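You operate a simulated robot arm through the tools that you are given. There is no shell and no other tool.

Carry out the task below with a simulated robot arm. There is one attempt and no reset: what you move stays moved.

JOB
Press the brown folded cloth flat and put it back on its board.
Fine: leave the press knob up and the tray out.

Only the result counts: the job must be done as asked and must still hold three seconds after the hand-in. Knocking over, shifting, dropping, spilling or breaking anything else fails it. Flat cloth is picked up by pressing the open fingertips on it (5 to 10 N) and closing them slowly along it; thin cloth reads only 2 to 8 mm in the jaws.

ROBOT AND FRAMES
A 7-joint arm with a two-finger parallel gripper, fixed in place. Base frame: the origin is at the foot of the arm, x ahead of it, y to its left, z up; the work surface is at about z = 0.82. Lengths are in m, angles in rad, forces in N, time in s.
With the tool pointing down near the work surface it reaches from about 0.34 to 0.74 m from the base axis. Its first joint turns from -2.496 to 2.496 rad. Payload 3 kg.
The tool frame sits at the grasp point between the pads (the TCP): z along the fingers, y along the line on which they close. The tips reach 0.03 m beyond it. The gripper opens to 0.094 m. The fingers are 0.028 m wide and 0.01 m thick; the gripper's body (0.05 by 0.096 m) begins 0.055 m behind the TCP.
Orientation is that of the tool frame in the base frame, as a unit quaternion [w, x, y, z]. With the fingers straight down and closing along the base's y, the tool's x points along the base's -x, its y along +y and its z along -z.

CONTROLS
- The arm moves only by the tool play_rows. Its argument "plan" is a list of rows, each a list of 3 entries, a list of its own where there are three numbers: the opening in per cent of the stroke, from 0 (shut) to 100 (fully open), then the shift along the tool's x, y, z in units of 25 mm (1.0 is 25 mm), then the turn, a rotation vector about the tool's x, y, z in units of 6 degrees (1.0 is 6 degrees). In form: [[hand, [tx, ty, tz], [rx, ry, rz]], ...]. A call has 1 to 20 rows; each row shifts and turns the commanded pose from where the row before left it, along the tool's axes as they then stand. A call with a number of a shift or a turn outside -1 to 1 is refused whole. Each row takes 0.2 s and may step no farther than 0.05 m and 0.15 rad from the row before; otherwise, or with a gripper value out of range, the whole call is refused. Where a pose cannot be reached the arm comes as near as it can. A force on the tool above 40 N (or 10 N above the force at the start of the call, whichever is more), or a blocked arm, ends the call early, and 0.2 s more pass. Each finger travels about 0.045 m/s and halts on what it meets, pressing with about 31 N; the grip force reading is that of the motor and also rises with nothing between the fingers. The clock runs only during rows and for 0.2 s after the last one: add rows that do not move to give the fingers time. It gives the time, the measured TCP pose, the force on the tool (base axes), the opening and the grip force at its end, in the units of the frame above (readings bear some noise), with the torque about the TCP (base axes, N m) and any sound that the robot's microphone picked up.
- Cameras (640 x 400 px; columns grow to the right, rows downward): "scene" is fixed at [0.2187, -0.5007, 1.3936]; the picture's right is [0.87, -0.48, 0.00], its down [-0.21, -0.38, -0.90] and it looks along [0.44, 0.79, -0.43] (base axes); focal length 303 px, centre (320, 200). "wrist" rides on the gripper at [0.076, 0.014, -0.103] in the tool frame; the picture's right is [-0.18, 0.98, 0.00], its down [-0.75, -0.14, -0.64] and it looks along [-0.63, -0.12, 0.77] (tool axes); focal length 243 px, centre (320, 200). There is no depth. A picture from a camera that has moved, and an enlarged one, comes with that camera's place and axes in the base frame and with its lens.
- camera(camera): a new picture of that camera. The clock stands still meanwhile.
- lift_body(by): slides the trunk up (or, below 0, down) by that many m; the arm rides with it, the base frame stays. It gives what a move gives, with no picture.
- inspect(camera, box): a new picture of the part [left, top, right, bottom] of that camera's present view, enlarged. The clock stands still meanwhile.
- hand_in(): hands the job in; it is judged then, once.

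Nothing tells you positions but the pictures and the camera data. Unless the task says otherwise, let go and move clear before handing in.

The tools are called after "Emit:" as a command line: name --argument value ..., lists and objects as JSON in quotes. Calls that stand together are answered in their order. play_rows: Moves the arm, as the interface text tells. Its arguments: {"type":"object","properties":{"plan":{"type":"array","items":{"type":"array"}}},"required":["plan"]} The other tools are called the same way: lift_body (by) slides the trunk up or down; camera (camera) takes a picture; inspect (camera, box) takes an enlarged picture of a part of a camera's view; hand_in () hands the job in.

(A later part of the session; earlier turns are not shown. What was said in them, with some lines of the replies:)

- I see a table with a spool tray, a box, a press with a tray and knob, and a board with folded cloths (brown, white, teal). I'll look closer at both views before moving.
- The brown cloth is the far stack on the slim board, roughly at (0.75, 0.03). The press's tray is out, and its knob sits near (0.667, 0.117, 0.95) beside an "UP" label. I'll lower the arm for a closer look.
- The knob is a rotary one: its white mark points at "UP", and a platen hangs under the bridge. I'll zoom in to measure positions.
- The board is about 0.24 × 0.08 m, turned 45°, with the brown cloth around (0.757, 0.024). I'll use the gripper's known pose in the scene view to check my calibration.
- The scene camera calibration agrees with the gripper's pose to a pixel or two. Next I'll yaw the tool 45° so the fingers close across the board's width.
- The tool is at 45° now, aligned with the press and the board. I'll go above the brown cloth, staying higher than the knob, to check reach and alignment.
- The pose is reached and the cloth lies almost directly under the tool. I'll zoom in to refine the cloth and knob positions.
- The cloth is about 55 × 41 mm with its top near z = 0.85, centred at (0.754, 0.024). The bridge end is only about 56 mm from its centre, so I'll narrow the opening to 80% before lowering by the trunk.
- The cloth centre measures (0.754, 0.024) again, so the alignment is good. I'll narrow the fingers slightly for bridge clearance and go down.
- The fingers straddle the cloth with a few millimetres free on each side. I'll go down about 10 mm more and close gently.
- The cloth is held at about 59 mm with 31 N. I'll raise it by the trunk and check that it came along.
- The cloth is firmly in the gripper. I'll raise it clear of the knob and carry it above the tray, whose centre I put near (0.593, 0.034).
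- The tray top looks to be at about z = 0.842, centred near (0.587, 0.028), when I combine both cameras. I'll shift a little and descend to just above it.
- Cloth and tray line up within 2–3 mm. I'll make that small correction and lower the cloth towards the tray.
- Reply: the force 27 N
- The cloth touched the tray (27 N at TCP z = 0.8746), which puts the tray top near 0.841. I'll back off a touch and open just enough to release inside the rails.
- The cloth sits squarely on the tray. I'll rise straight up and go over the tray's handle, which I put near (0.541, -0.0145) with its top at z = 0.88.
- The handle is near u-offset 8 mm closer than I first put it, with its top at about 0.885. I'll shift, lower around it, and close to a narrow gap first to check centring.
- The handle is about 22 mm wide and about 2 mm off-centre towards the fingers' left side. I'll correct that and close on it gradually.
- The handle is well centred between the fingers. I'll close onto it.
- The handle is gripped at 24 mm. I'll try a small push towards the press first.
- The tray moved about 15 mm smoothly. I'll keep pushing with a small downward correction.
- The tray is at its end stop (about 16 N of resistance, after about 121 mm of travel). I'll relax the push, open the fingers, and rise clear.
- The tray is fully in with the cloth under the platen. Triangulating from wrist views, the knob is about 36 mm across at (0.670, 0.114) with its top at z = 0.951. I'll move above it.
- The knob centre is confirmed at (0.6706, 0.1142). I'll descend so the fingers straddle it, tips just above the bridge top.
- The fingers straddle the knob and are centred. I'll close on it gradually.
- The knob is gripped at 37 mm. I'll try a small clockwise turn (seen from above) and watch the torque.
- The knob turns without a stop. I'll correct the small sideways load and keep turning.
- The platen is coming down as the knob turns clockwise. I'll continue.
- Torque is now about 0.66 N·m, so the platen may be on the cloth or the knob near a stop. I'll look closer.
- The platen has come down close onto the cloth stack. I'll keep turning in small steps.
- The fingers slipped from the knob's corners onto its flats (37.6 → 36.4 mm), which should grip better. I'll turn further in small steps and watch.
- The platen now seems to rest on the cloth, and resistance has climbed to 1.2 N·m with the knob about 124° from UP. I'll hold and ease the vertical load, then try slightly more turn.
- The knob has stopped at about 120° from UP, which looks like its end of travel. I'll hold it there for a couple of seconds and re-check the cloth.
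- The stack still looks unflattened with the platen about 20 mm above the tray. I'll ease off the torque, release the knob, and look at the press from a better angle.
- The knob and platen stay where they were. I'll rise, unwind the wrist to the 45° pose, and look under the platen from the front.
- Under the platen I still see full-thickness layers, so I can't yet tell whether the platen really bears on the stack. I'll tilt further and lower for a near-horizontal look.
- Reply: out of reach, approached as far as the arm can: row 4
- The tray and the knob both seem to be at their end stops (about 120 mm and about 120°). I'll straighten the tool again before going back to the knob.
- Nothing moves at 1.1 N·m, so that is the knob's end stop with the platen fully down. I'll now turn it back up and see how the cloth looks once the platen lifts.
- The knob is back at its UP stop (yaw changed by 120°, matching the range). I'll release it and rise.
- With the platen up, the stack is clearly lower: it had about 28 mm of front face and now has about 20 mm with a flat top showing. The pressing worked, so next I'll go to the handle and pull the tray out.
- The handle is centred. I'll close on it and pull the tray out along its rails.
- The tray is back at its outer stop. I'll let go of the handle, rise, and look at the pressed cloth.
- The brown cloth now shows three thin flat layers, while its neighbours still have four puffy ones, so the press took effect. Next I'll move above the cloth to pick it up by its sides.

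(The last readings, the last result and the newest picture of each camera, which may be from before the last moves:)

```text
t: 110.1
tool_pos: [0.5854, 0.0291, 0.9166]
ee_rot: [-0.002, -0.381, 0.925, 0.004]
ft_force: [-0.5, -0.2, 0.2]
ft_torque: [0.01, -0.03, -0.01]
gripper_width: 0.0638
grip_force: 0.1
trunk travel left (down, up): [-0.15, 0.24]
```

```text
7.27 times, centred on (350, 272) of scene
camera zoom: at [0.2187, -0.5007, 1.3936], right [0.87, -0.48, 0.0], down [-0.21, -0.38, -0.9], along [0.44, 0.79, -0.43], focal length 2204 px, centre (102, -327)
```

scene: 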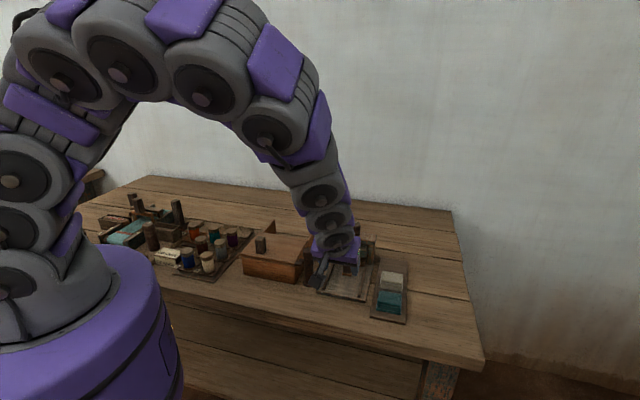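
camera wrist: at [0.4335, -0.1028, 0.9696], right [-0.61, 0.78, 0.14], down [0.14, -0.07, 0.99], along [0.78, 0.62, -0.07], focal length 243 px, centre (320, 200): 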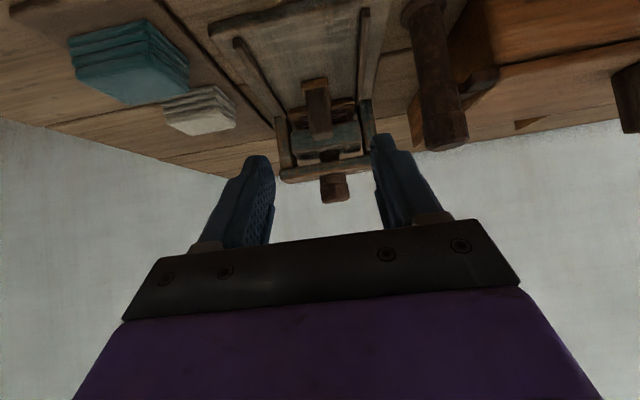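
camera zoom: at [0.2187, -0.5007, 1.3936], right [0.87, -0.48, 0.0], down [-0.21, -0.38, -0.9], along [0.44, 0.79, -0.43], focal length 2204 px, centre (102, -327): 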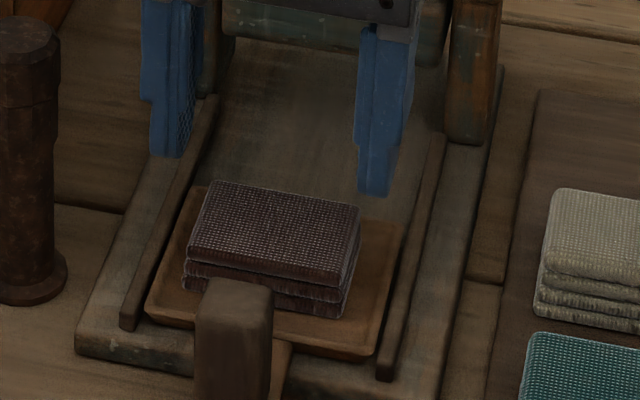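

The fingers line up with the cloth, which is centred at (0.5846, 0.0293). I'll descend and close on its sides.

Emit:
play_rows --plan '[[68, [0, 0.01, 0.6], [0, 0, 0]], [68, [0, 0, 0.6], [0, 0, 0]], [68, [0, 0, 0.3], [0, 0, 0]], [68, [0, 0, 0.14], [0, 0, 0]], [68, [0, 0, 0], [0, 0, 0]]]'

Emit:
inspect --camera "wrist" --box '[230, 90, 410, 240]'

Emit:
inspect --camera "scene" --box '[325, 245, 375, 300]'

```text
t: 111.3
tool_pos: [0.5855, 0.0307, 0.877]
ee_rot: [-0.002, -0.382, 0.924, 0.004]
ft_force: [0.3, 0.4, -0.5]
ft_torque: [-0.03, -0.02, -0.01]
gripper_width: 0.0639
grip_force: 0.0
trunk travel left (down, up): [-0.15, 0.24]
```

```text
2.67 times, centred on (320, 165) of wrist
camera zoom: at [0.5208, -0.0131, 0.9788], right [-0.56, 0.83, 0.01], down [0.64, 0.43, 0.64], along [0.53, 0.37, -0.77], focal length 647 px, centre (320, 293)
```

zoom: 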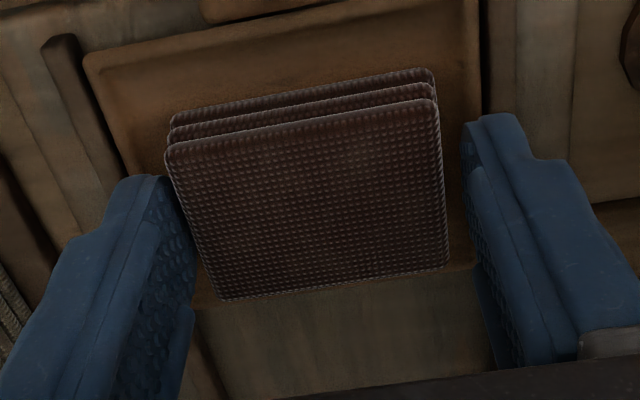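

```text
7.27 times, centred on (350, 272) of scene
camera zoom: at [0.2187, -0.5007, 1.3936], right [0.87, -0.48, 0.0], down [-0.21, -0.38, -0.9], along [0.44, 0.79, -0.43], focal length 2204 px, centre (102, -327)
```

zoom: 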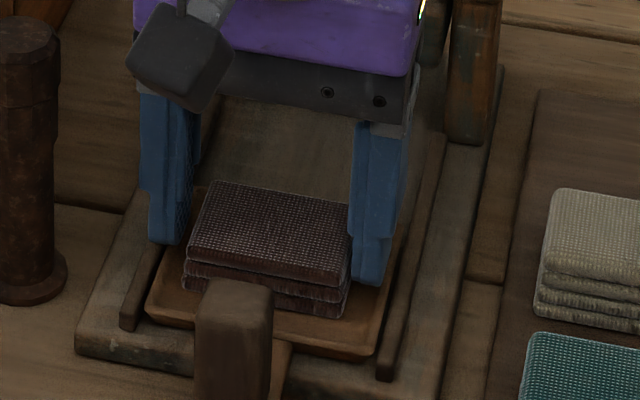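

Emit:
play_rows --plan '[[66, [0, -0.03, 0.05], [0, 0, 0]], [63, [0, 0, 0], [0, 0, 0]], [60, [0, 0, 0], [0, 0, 0]], [57, [0, 0, 0], [0, 0, 0]], [54, [0, 0, 0], [0, 0, 0]], [54, [0, 0, 0], [0, 0, 0]]]'

Emit:
inspect --camera "wrist" --box '[230, 90, 410, 240]'

```text
t: 112.7
tool_pos: [0.5853, 0.031, 0.8747]
ee_rot: [-0.002, -0.382, 0.924, 0.003]
ft_force: [0.6, -0.5, 1.9]
ft_torque: [-0.06, -0.07, 0.02]
gripper_width: 0.0588
grip_force: 31.0
trunk travel left (down, up): [-0.15, 0.24]
```

```text
2.67 times, centred on (320, 165) of wrist
camera zoom: at [0.5214, -0.0135, 0.977], right [-0.56, 0.83, 0.01], down [0.64, 0.43, 0.64], along [0.53, 0.37, -0.77], focal length 647 px, centre (320, 293)
```

zoom: 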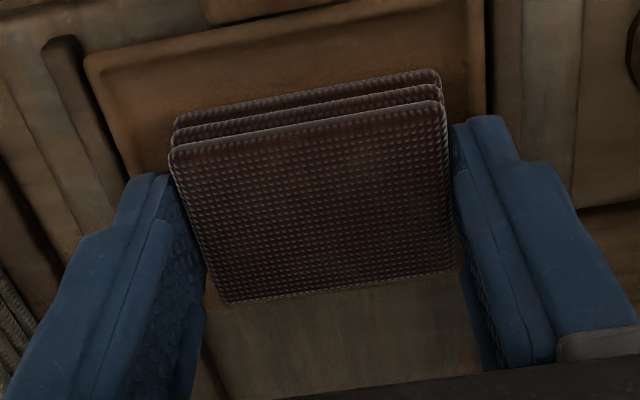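

The cloth is gripped at 59 mm again. I'll lift slowly and check it comes along.

Emit:
play_rows --plan '[[52, [0, 0, -0.3], [0, 0, 0]], [52, [0, 0, -0.5], [0, 0, 0]], [52, [0, 0, -0.8], [0, 0, 0]], [52, [0, 0, -0.9], [0, 0, 0]], [52, [0, 0, -0.9], [0, 0, 0]], [52, [0, 0, -0.9], [0, 0, 0]], [52, [0, 0, -0.9], [0, 0, 0]], [52, [0, 0, 0], [0, 0, 0]]]'

Emit:
inspect --camera "scene" --box '[290, 180, 430, 320]'

Emit:
inspect --camera "wrist" --box '[230, 90, 410, 240]'

```text
t: 114.5
tool_pos: [0.5867, 0.0304, 1.0028]
ee_rot: [-0.002, -0.382, 0.924, 0.004]
ft_force: [-0.2, -0.3, -0.6]
ft_torque: [0.0, -0.03, 0.0]
gripper_width: 0.059
grip_force: 31.0
trunk travel left (down, up): [-0.15, 0.24]
```

```text
2.86 times, centred on (360, 250) of scene
camera zoom: at [0.2187, -0.5007, 1.3936], right [0.87, -0.48, 0.0], down [-0.21, -0.38, -0.9], along [0.44, 0.79, -0.43], focal length 866 px, centre (206, 57)
```

zoom: 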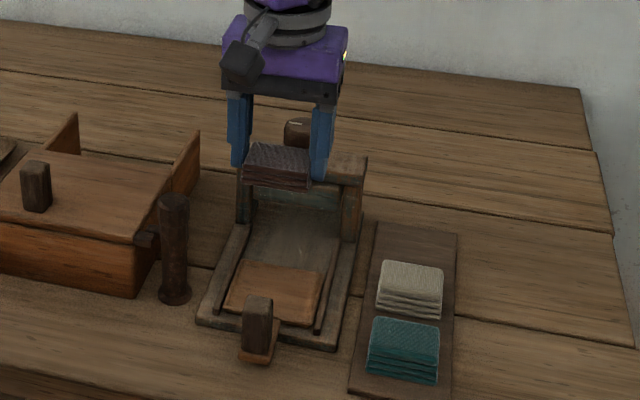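

```text
2.67 times, centred on (320, 165) of wrist
camera zoom: at [0.5226, -0.0143, 1.1061], right [-0.56, 0.83, 0.01], down [0.64, 0.43, 0.64], along [0.53, 0.37, -0.77], focal length 647 px, centre (320, 293)
```

zoom: 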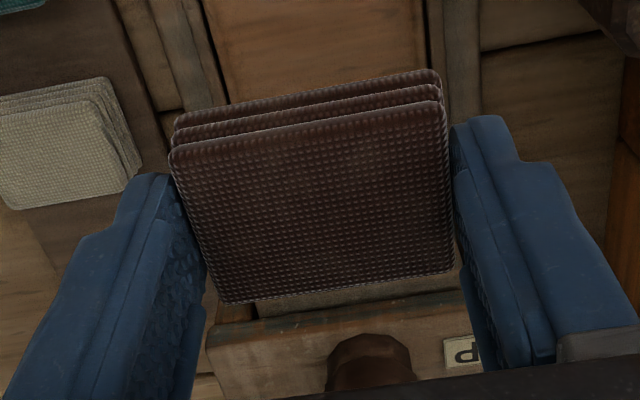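

The pressed cloth is held securely. I'll carry it over to its free slot at the far end of the board.

Emit:
play_rows --plan '[[50, [-0.3, -0.55, 0], [0, 0, 0]], [50, [-0.5, -0.55, 0], [0, 0, 0]], [50, [-0.5, -0.55, 0], [0, 0, 0]], [50, [-0.5, -0.55, 0], [0, 0, 0]], [50, [-0.55, -0.55, 0], [0, 0, 0]], [50, [-0.55, -0.55, 0], [0, 0, 0]], [50, [-0.55, -0.55, 0], [0, 0, 0]], [50, [-0.55, -0.55, 0], [0, 0, 0]], [50, [-0.565, -0.555, 0], [0, 0, 0]], [50, [0, 0, 0], [0, 0, 0]], [50, [0, 0, 0], [0, 0, 0]]]'

Emit:
inspect --camera "scene" --box '[310, 180, 450, 320]'

Emit:
inspect --camera "wrist" --box '[220, 0, 440, 200]'

```text
t: 116.9
tool_pos: [0.7543, 0.0215, 1.0027]
ee_rot: [-0.001, -0.382, 0.924, 0.003]
ft_force: [0.4, -0.2, 0.0]
ft_torque: [0.01, 0.01, -0.03]
gripper_width: 0.0589
grip_force: 31.0
trunk travel left (down, up): [-0.15, 0.24]
```

```text
2.86 times, centred on (380, 250) of scene
camera zoom: at [0.2187, -0.5007, 1.3936], right [0.87, -0.48, 0.0], down [-0.21, -0.38, -0.9], along [0.44, 0.79, -0.43], focal length 866 px, centre (149, 57)
```

zoom: 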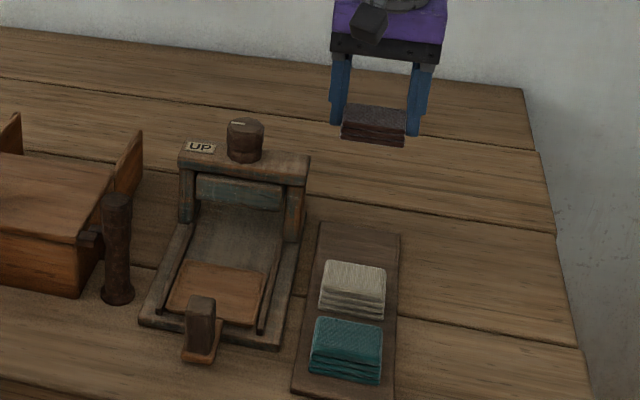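

```text
2.00 times, centred on (330, 100) of wrist
camera zoom: at [0.6906, -0.0218, 1.1053], right [-0.56, 0.83, 0.01], down [0.64, 0.43, 0.64], along [0.53, 0.37, -0.77], focal length 485 px, centre (300, 400)
```

zoom: 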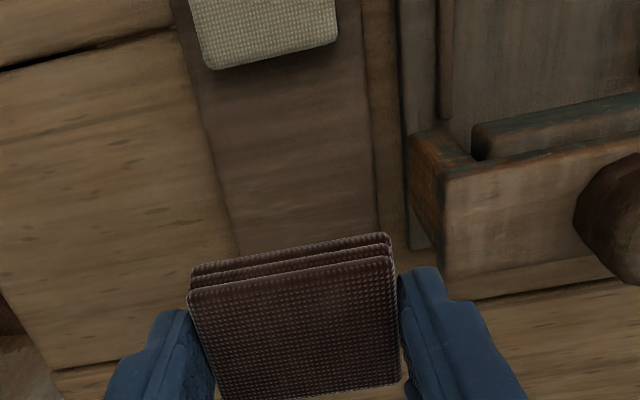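

The cloth is over its slot at the original pick position. I'll trim the position by 2 mm and lower by the trunk to just above the board.

Emit:
play_rows --plan '[[50, [-0.08, 0.03, 0], [0, 0, 0]], [50, [0, 0, 0], [0, 0, 0]]]'

Emit:
lift_body --by -0.1

Emit:
inspect --camera "wrist" --box '[220, 60, 440, 220]'

Emit:
inspect --camera "scene" --box '[340, 200, 440, 300]'

```text
t: 117.5
tool_pos: [0.7547, 0.024, 1.0046]
ee_rot: [-0.001, -0.382, 0.924, 0.003]
ft_force: [-0.2, 0.0, -0.2]
ft_torque: [0.03, -0.02, 0.01]
gripper_width: 0.0589
grip_force: 30.8
trunk travel left (down, up): [-0.15, 0.24]
```

```text
t: 118.9
tool_pos: [0.7558, 0.0242, 0.9042]
ee_rot: [-0.001, -0.382, 0.924, 0.005]
ft_force: [0.1, -0.4, -0.2]
ft_torque: [0.0, 0.0, -0.01]
gripper_width: 0.0589
grip_force: 30.9
trunk travel left (down, up): [-0.05, 0.34]
```

```text
2.50 times, centred on (330, 140) of wrist
camera zoom: at [0.6914, -0.0197, 1.0062], right [-0.56, 0.83, 0.01], down [0.64, 0.43, 0.64], along [0.53, 0.37, -0.77], focal length 606 px, centre (295, 350)
```

zoom: 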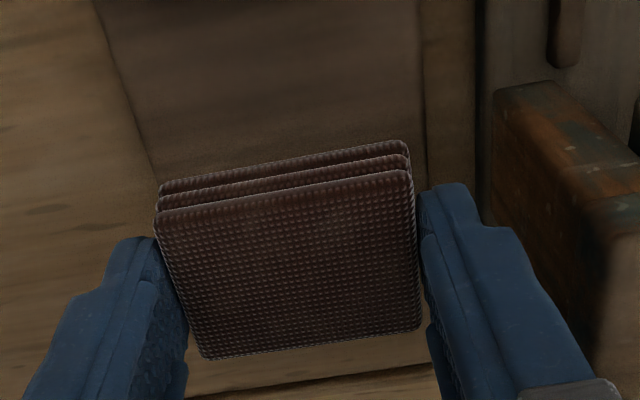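

```text
4.00 times, centred on (390, 250) of scene
camera zoom: at [0.2187, -0.5007, 1.3936], right [0.87, -0.48, 0.0], down [-0.21, -0.38, -0.9], along [0.44, 0.79, -0.43], focal length 1212 px, centre (40, 0)
```

zoom: 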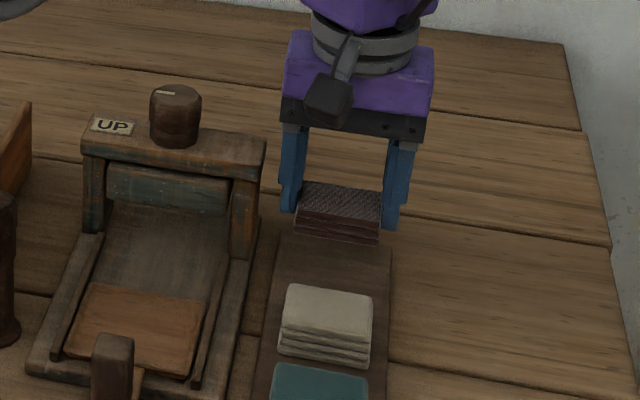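

Emit:
lift_body --by -0.032

Emit:
inspect --camera "scene" --box '[360, 230, 420, 290]'

```text
t: 119.6
tool_pos: [0.7554, 0.0255, 0.8714]
ee_rot: [-0.001, -0.382, 0.924, 0.003]
ft_force: [0.9, -0.1, -0.1]
ft_torque: [0.02, 0.0, -0.01]
gripper_width: 0.0586
grip_force: 30.9
trunk travel left (down, up): [-0.018, 0.372]
```

```text
6.67 times, centred on (390, 260) of scene
camera zoom: at [0.2187, -0.5007, 1.3936], right [0.87, -0.48, 0.0], down [-0.21, -0.38, -0.9], along [0.44, 0.79, -0.43], focal length 2020 px, centre (-147, -200)
```

zoom: 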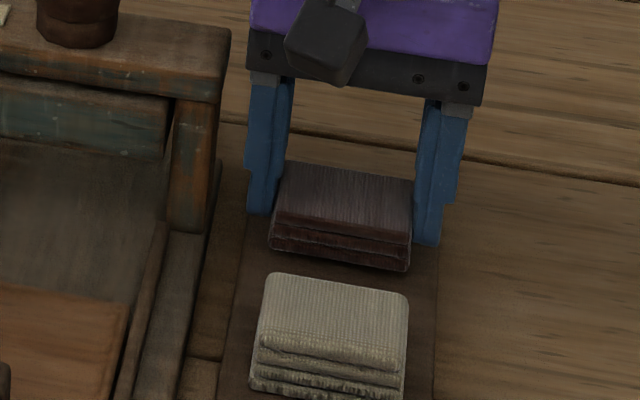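

The cloth is a few millimetres above the board. I'll lower in 2 mm steps until it touches.

Emit:
play_rows --plan '[[50, [0, 0, 0.08], [0, 0, 0]], [50, [0, 0, 0.08], [0, 0, 0]], [50, [0, 0, 0], [0, 0, 0]]]'

```text
t: 120.4
tool_pos: [0.7549, 0.024, 0.867]
ee_rot: [-0.001, -0.381, 0.924, 0.004]
ft_force: [0.5, 0.4, -0.3]
ft_torque: [0.01, -0.03, 0.01]
gripper_width: 0.059
grip_force: 31.2
trunk travel left (down, up): [-0.018, 0.372]
```

Emit:
play_rows --plan '[[50, [0, 0, 0.05], [0, 0, 0]], [50, [0, 0, 0], [0, 0, 0]]]'

```text
t: 121.0
tool_pos: [0.7552, 0.0247, 0.8664]
ee_rot: [-0.002, -0.382, 0.924, 0.005]
ft_force: [0.0, -0.4, 0.1]
ft_torque: [-0.01, -0.01, -0.02]
gripper_width: 0.0589
grip_force: 30.7
trunk travel left (down, up): [-0.018, 0.372]
```

Emit:
play_rows --plan '[[50, [0, 0, 0.05], [0, 0, 0]], [50, [0, 0, 0], [0, 0, 0]]]'

```text
t: 121.6
tool_pos: [0.7558, 0.0244, 0.8656]
ee_rot: [-0.002, -0.382, 0.924, 0.004]
ft_force: [-0.2, 0.1, -0.6]
ft_torque: [-0.03, 0.02, 0.01]
gripper_width: 0.0589
grip_force: 31.0
trunk travel left (down, up): [-0.018, 0.372]
```

Emit:
play_rows --plan '[[50, [0, 0, 0.05], [0, 0, 0]], [50, [0, 0, 0], [0, 0, 0]]]'

```text
t: 122.2
tool_pos: [0.7545, 0.0242, 0.8655]
ee_rot: [-0.002, -0.381, 0.924, 0.004]
ft_force: [0.1, 0.3, 2.1]
ft_torque: [-0.05, -0.07, 0.03]
gripper_width: 0.0585
grip_force: 30.8
trunk travel left (down, up): [-0.018, 0.372]
```

The cloth has just touched the board (2 N). I'll open the fingers gently and rise.

Emit:
play_rows --plan '[[60, [0, 0, 0], [0, 0, 0]], [63, [0, 0, 0], [0, 0, 0]], [66, [0, 0, 0], [0, 0, 0]], [70, [0, 0, 0], [0, 0, 0]], [73, [0, 0, 0], [0, 0, 0]], [73, [0, 0, 0], [0, 0, 0]]]'

Emit:
inspect --camera "wrist" --box '[220, 80, 440, 240]'

Emit:
inspect --camera "scene" --box '[360, 230, 420, 290]'

```text
t: 123.6
tool_pos: [0.7562, 0.0243, 0.8647]
ee_rot: [-0.001, -0.382, 0.924, 0.004]
ft_force: [-0.5, -0.9, -0.5]
ft_torque: [-0.02, 0.02, 0.01]
gripper_width: 0.0687
grip_force: 0.0
trunk travel left (down, up): [-0.018, 0.372]
```

```text
2.50 times, centred on (330, 160) of wrist
camera zoom: at [0.6912, -0.0195, 0.9669], right [-0.56, 0.83, 0.01], down [0.64, 0.43, 0.64], along [0.53, 0.37, -0.77], focal length 606 px, centre (295, 300)
```

zoom: 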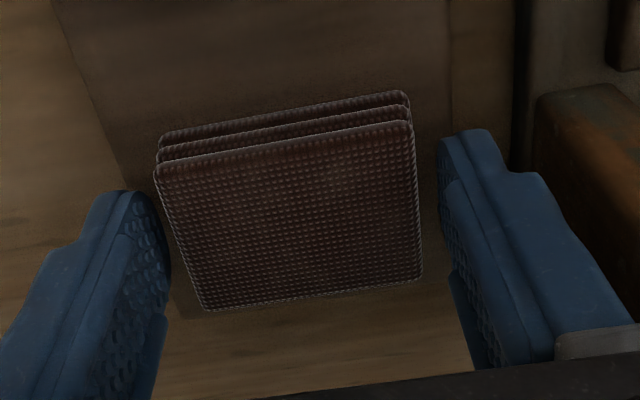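

```text
6.67 times, centred on (390, 260) of scene
camera zoom: at [0.2187, -0.5007, 1.3936], right [0.87, -0.48, 0.0], down [-0.21, -0.38, -0.9], along [0.44, 0.79, -0.43], focal length 2020 px, centre (-147, -200)
```

zoom: 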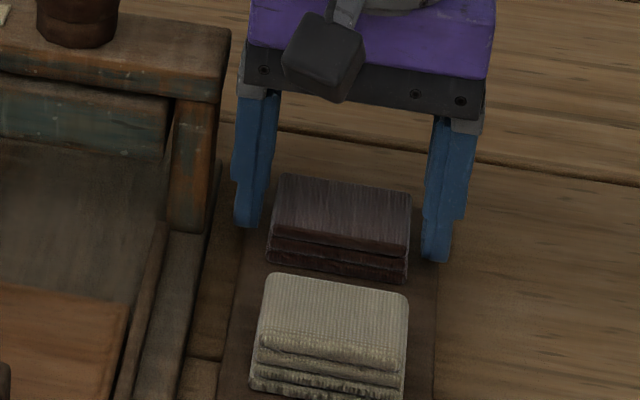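

The cloth is resting on the board, free of the fingers. I'll rise clear and check everything.

Emit:
lift_body --by 0.15

Emit:
camera --camera "scene"

Emit:
inspect --camera "scene" --box '[310, 205, 430, 325]'

Emit:
inspect --camera "wrist" --box '[240, 0, 420, 130]'

```text
t: 125.4
tool_pos: [0.7547, 0.025, 1.0146]
ee_rot: [-0.002, -0.382, 0.924, 0.004]
ft_force: [1.0, -0.8, 0.2]
ft_torque: [0.01, -0.01, 0.0]
gripper_width: 0.0684
grip_force: 0.1
trunk travel left (down, up): [-0.168, 0.222]
```

```text
taken
```

scene: 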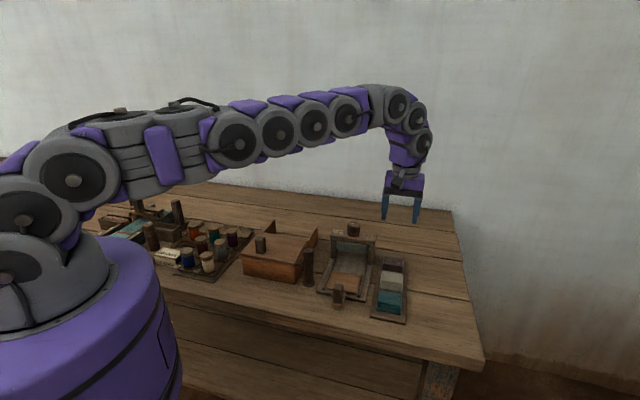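

```text
3.33 times, centred on (370, 265) of scene
camera zoom: at [0.2187, -0.5007, 1.3936], right [0.87, -0.48, 0.0], down [-0.21, -0.38, -0.9], along [0.44, 0.79, -0.43], focal length 1010 px, centre (153, -17)
```

zoom: 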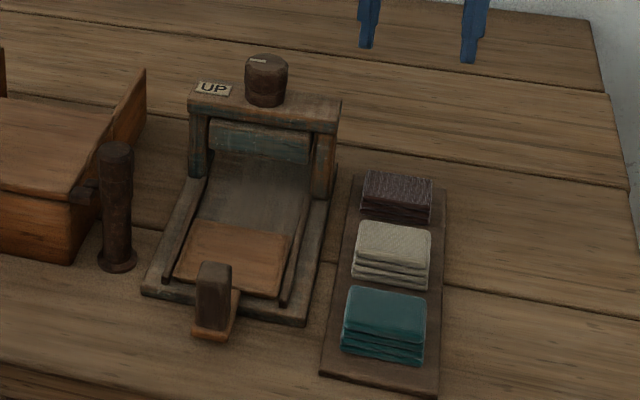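

```text
3.08 times, centred on (330, 65) of wrist
camera zoom: at [0.6914, -0.0194, 1.1165], right [-0.56, 0.83, 0.01], down [0.64, 0.43, 0.64], along [0.53, 0.37, -0.77], focal length 746 px, centre (289, 615)
```

zoom: 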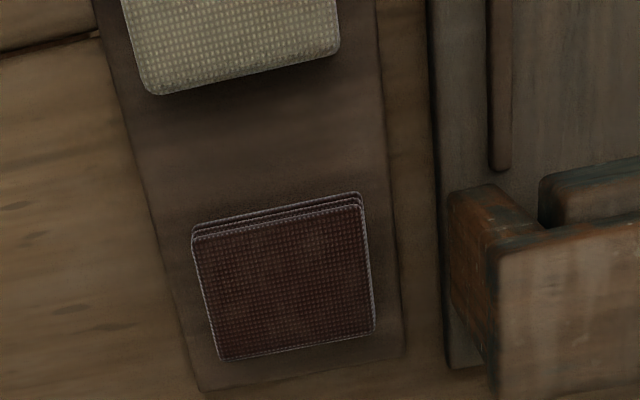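

Everything looks in place: the cloth lies on its slot at (0.755, 0.023), the knob is at UP, the tray is out and the neighbours are unmoved. I'll take one last close look at the cloth.

Emit:
inspect --camera "scene" --box '[370, 245, 415, 285]'

Emit:
inspect --camera "scene" --box '[90, 170, 310, 300]'

```text
10.00 times, centred on (392, 265) of scene
camera zoom: at [0.2187, -0.5007, 1.3936], right [0.87, -0.48, 0.0], down [-0.21, -0.38, -0.9], along [0.44, 0.79, -0.43], focal length 3030 px, centre (-405, -450)
```

zoom: 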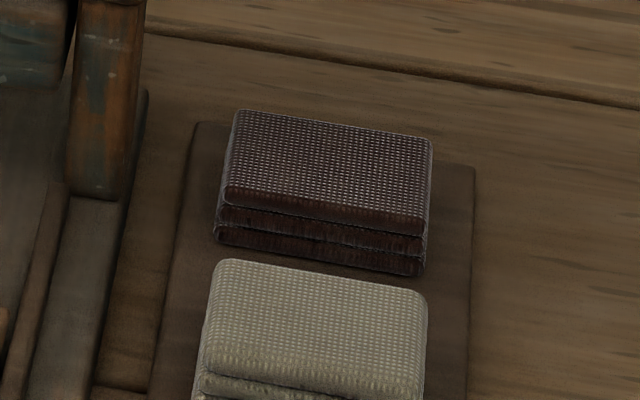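

```text
2.91 times, centred on (200, 235) of scene
camera zoom: at [0.2187, -0.5007, 1.3936], right [0.87, -0.48, 0.0], down [-0.21, -0.38, -0.9], along [0.44, 0.79, -0.43], focal length 881 px, centre (669, 98)
```

zoom: 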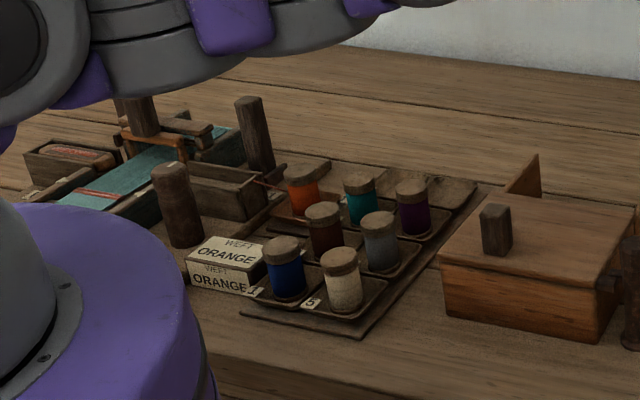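

The brown cloth is flat, neat and within its board, and the rest of the bench is undisturbed. I'll raise the arm a little more and hand in.

Emit:
lift_body --by 0.1

Emit:
inspect --camera "scene" --box '[310, 205, 430, 325]'

```text
t: 126.7
tool_pos: [0.7559, 0.0244, 1.1138]
ee_rot: [-0.001, -0.382, 0.924, 0.003]
ft_force: [-0.2, -0.9, -0.3]
ft_torque: [0.02, 0.0, -0.02]
gripper_width: 0.0686
grip_force: 0.1
trunk travel left (down, up): [-0.268, 0.122]
```

```text
3.33 times, centred on (370, 265) of scene
camera zoom: at [0.2187, -0.5007, 1.3936], right [0.87, -0.48, 0.0], down [-0.21, -0.38, -0.9], along [0.44, 0.79, -0.43], focal length 1010 px, centre (153, -17)
```

zoom: 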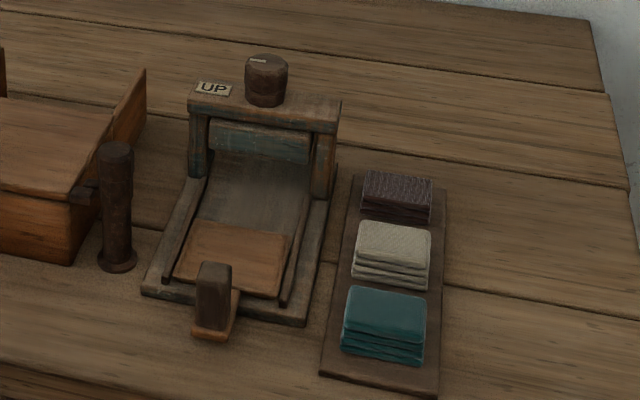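

The pressed brown cloth is back on its board, the knob is at UP, the tray is out, and the arm is clear. I'm handing in.

Emit:
hand_in

```text
The job is handed in.
```

I pressed the brown cloth and put it back in its slot at the far end of the board. I then let go, moved the arm clear and handed the job in.

- **Pressing:** I slid the tray in to its stop and turned the knob to its end stop, about 120° from UP, holding it there for a few seconds. The stack came out visibly lower, showing three thin layers where it had four puffy ones before. I judged that from the pictures; nothing measured whether it counts as fully flat.
- **Cloth position:** it lies flat on the board, within about 2 mm of where it started.
- **Press:** the knob is back at UP and the tray is out at its outer stop.
- **Other items:** the white and teal cloths, the post, the box and the spools look undisturbed in the final pictures.
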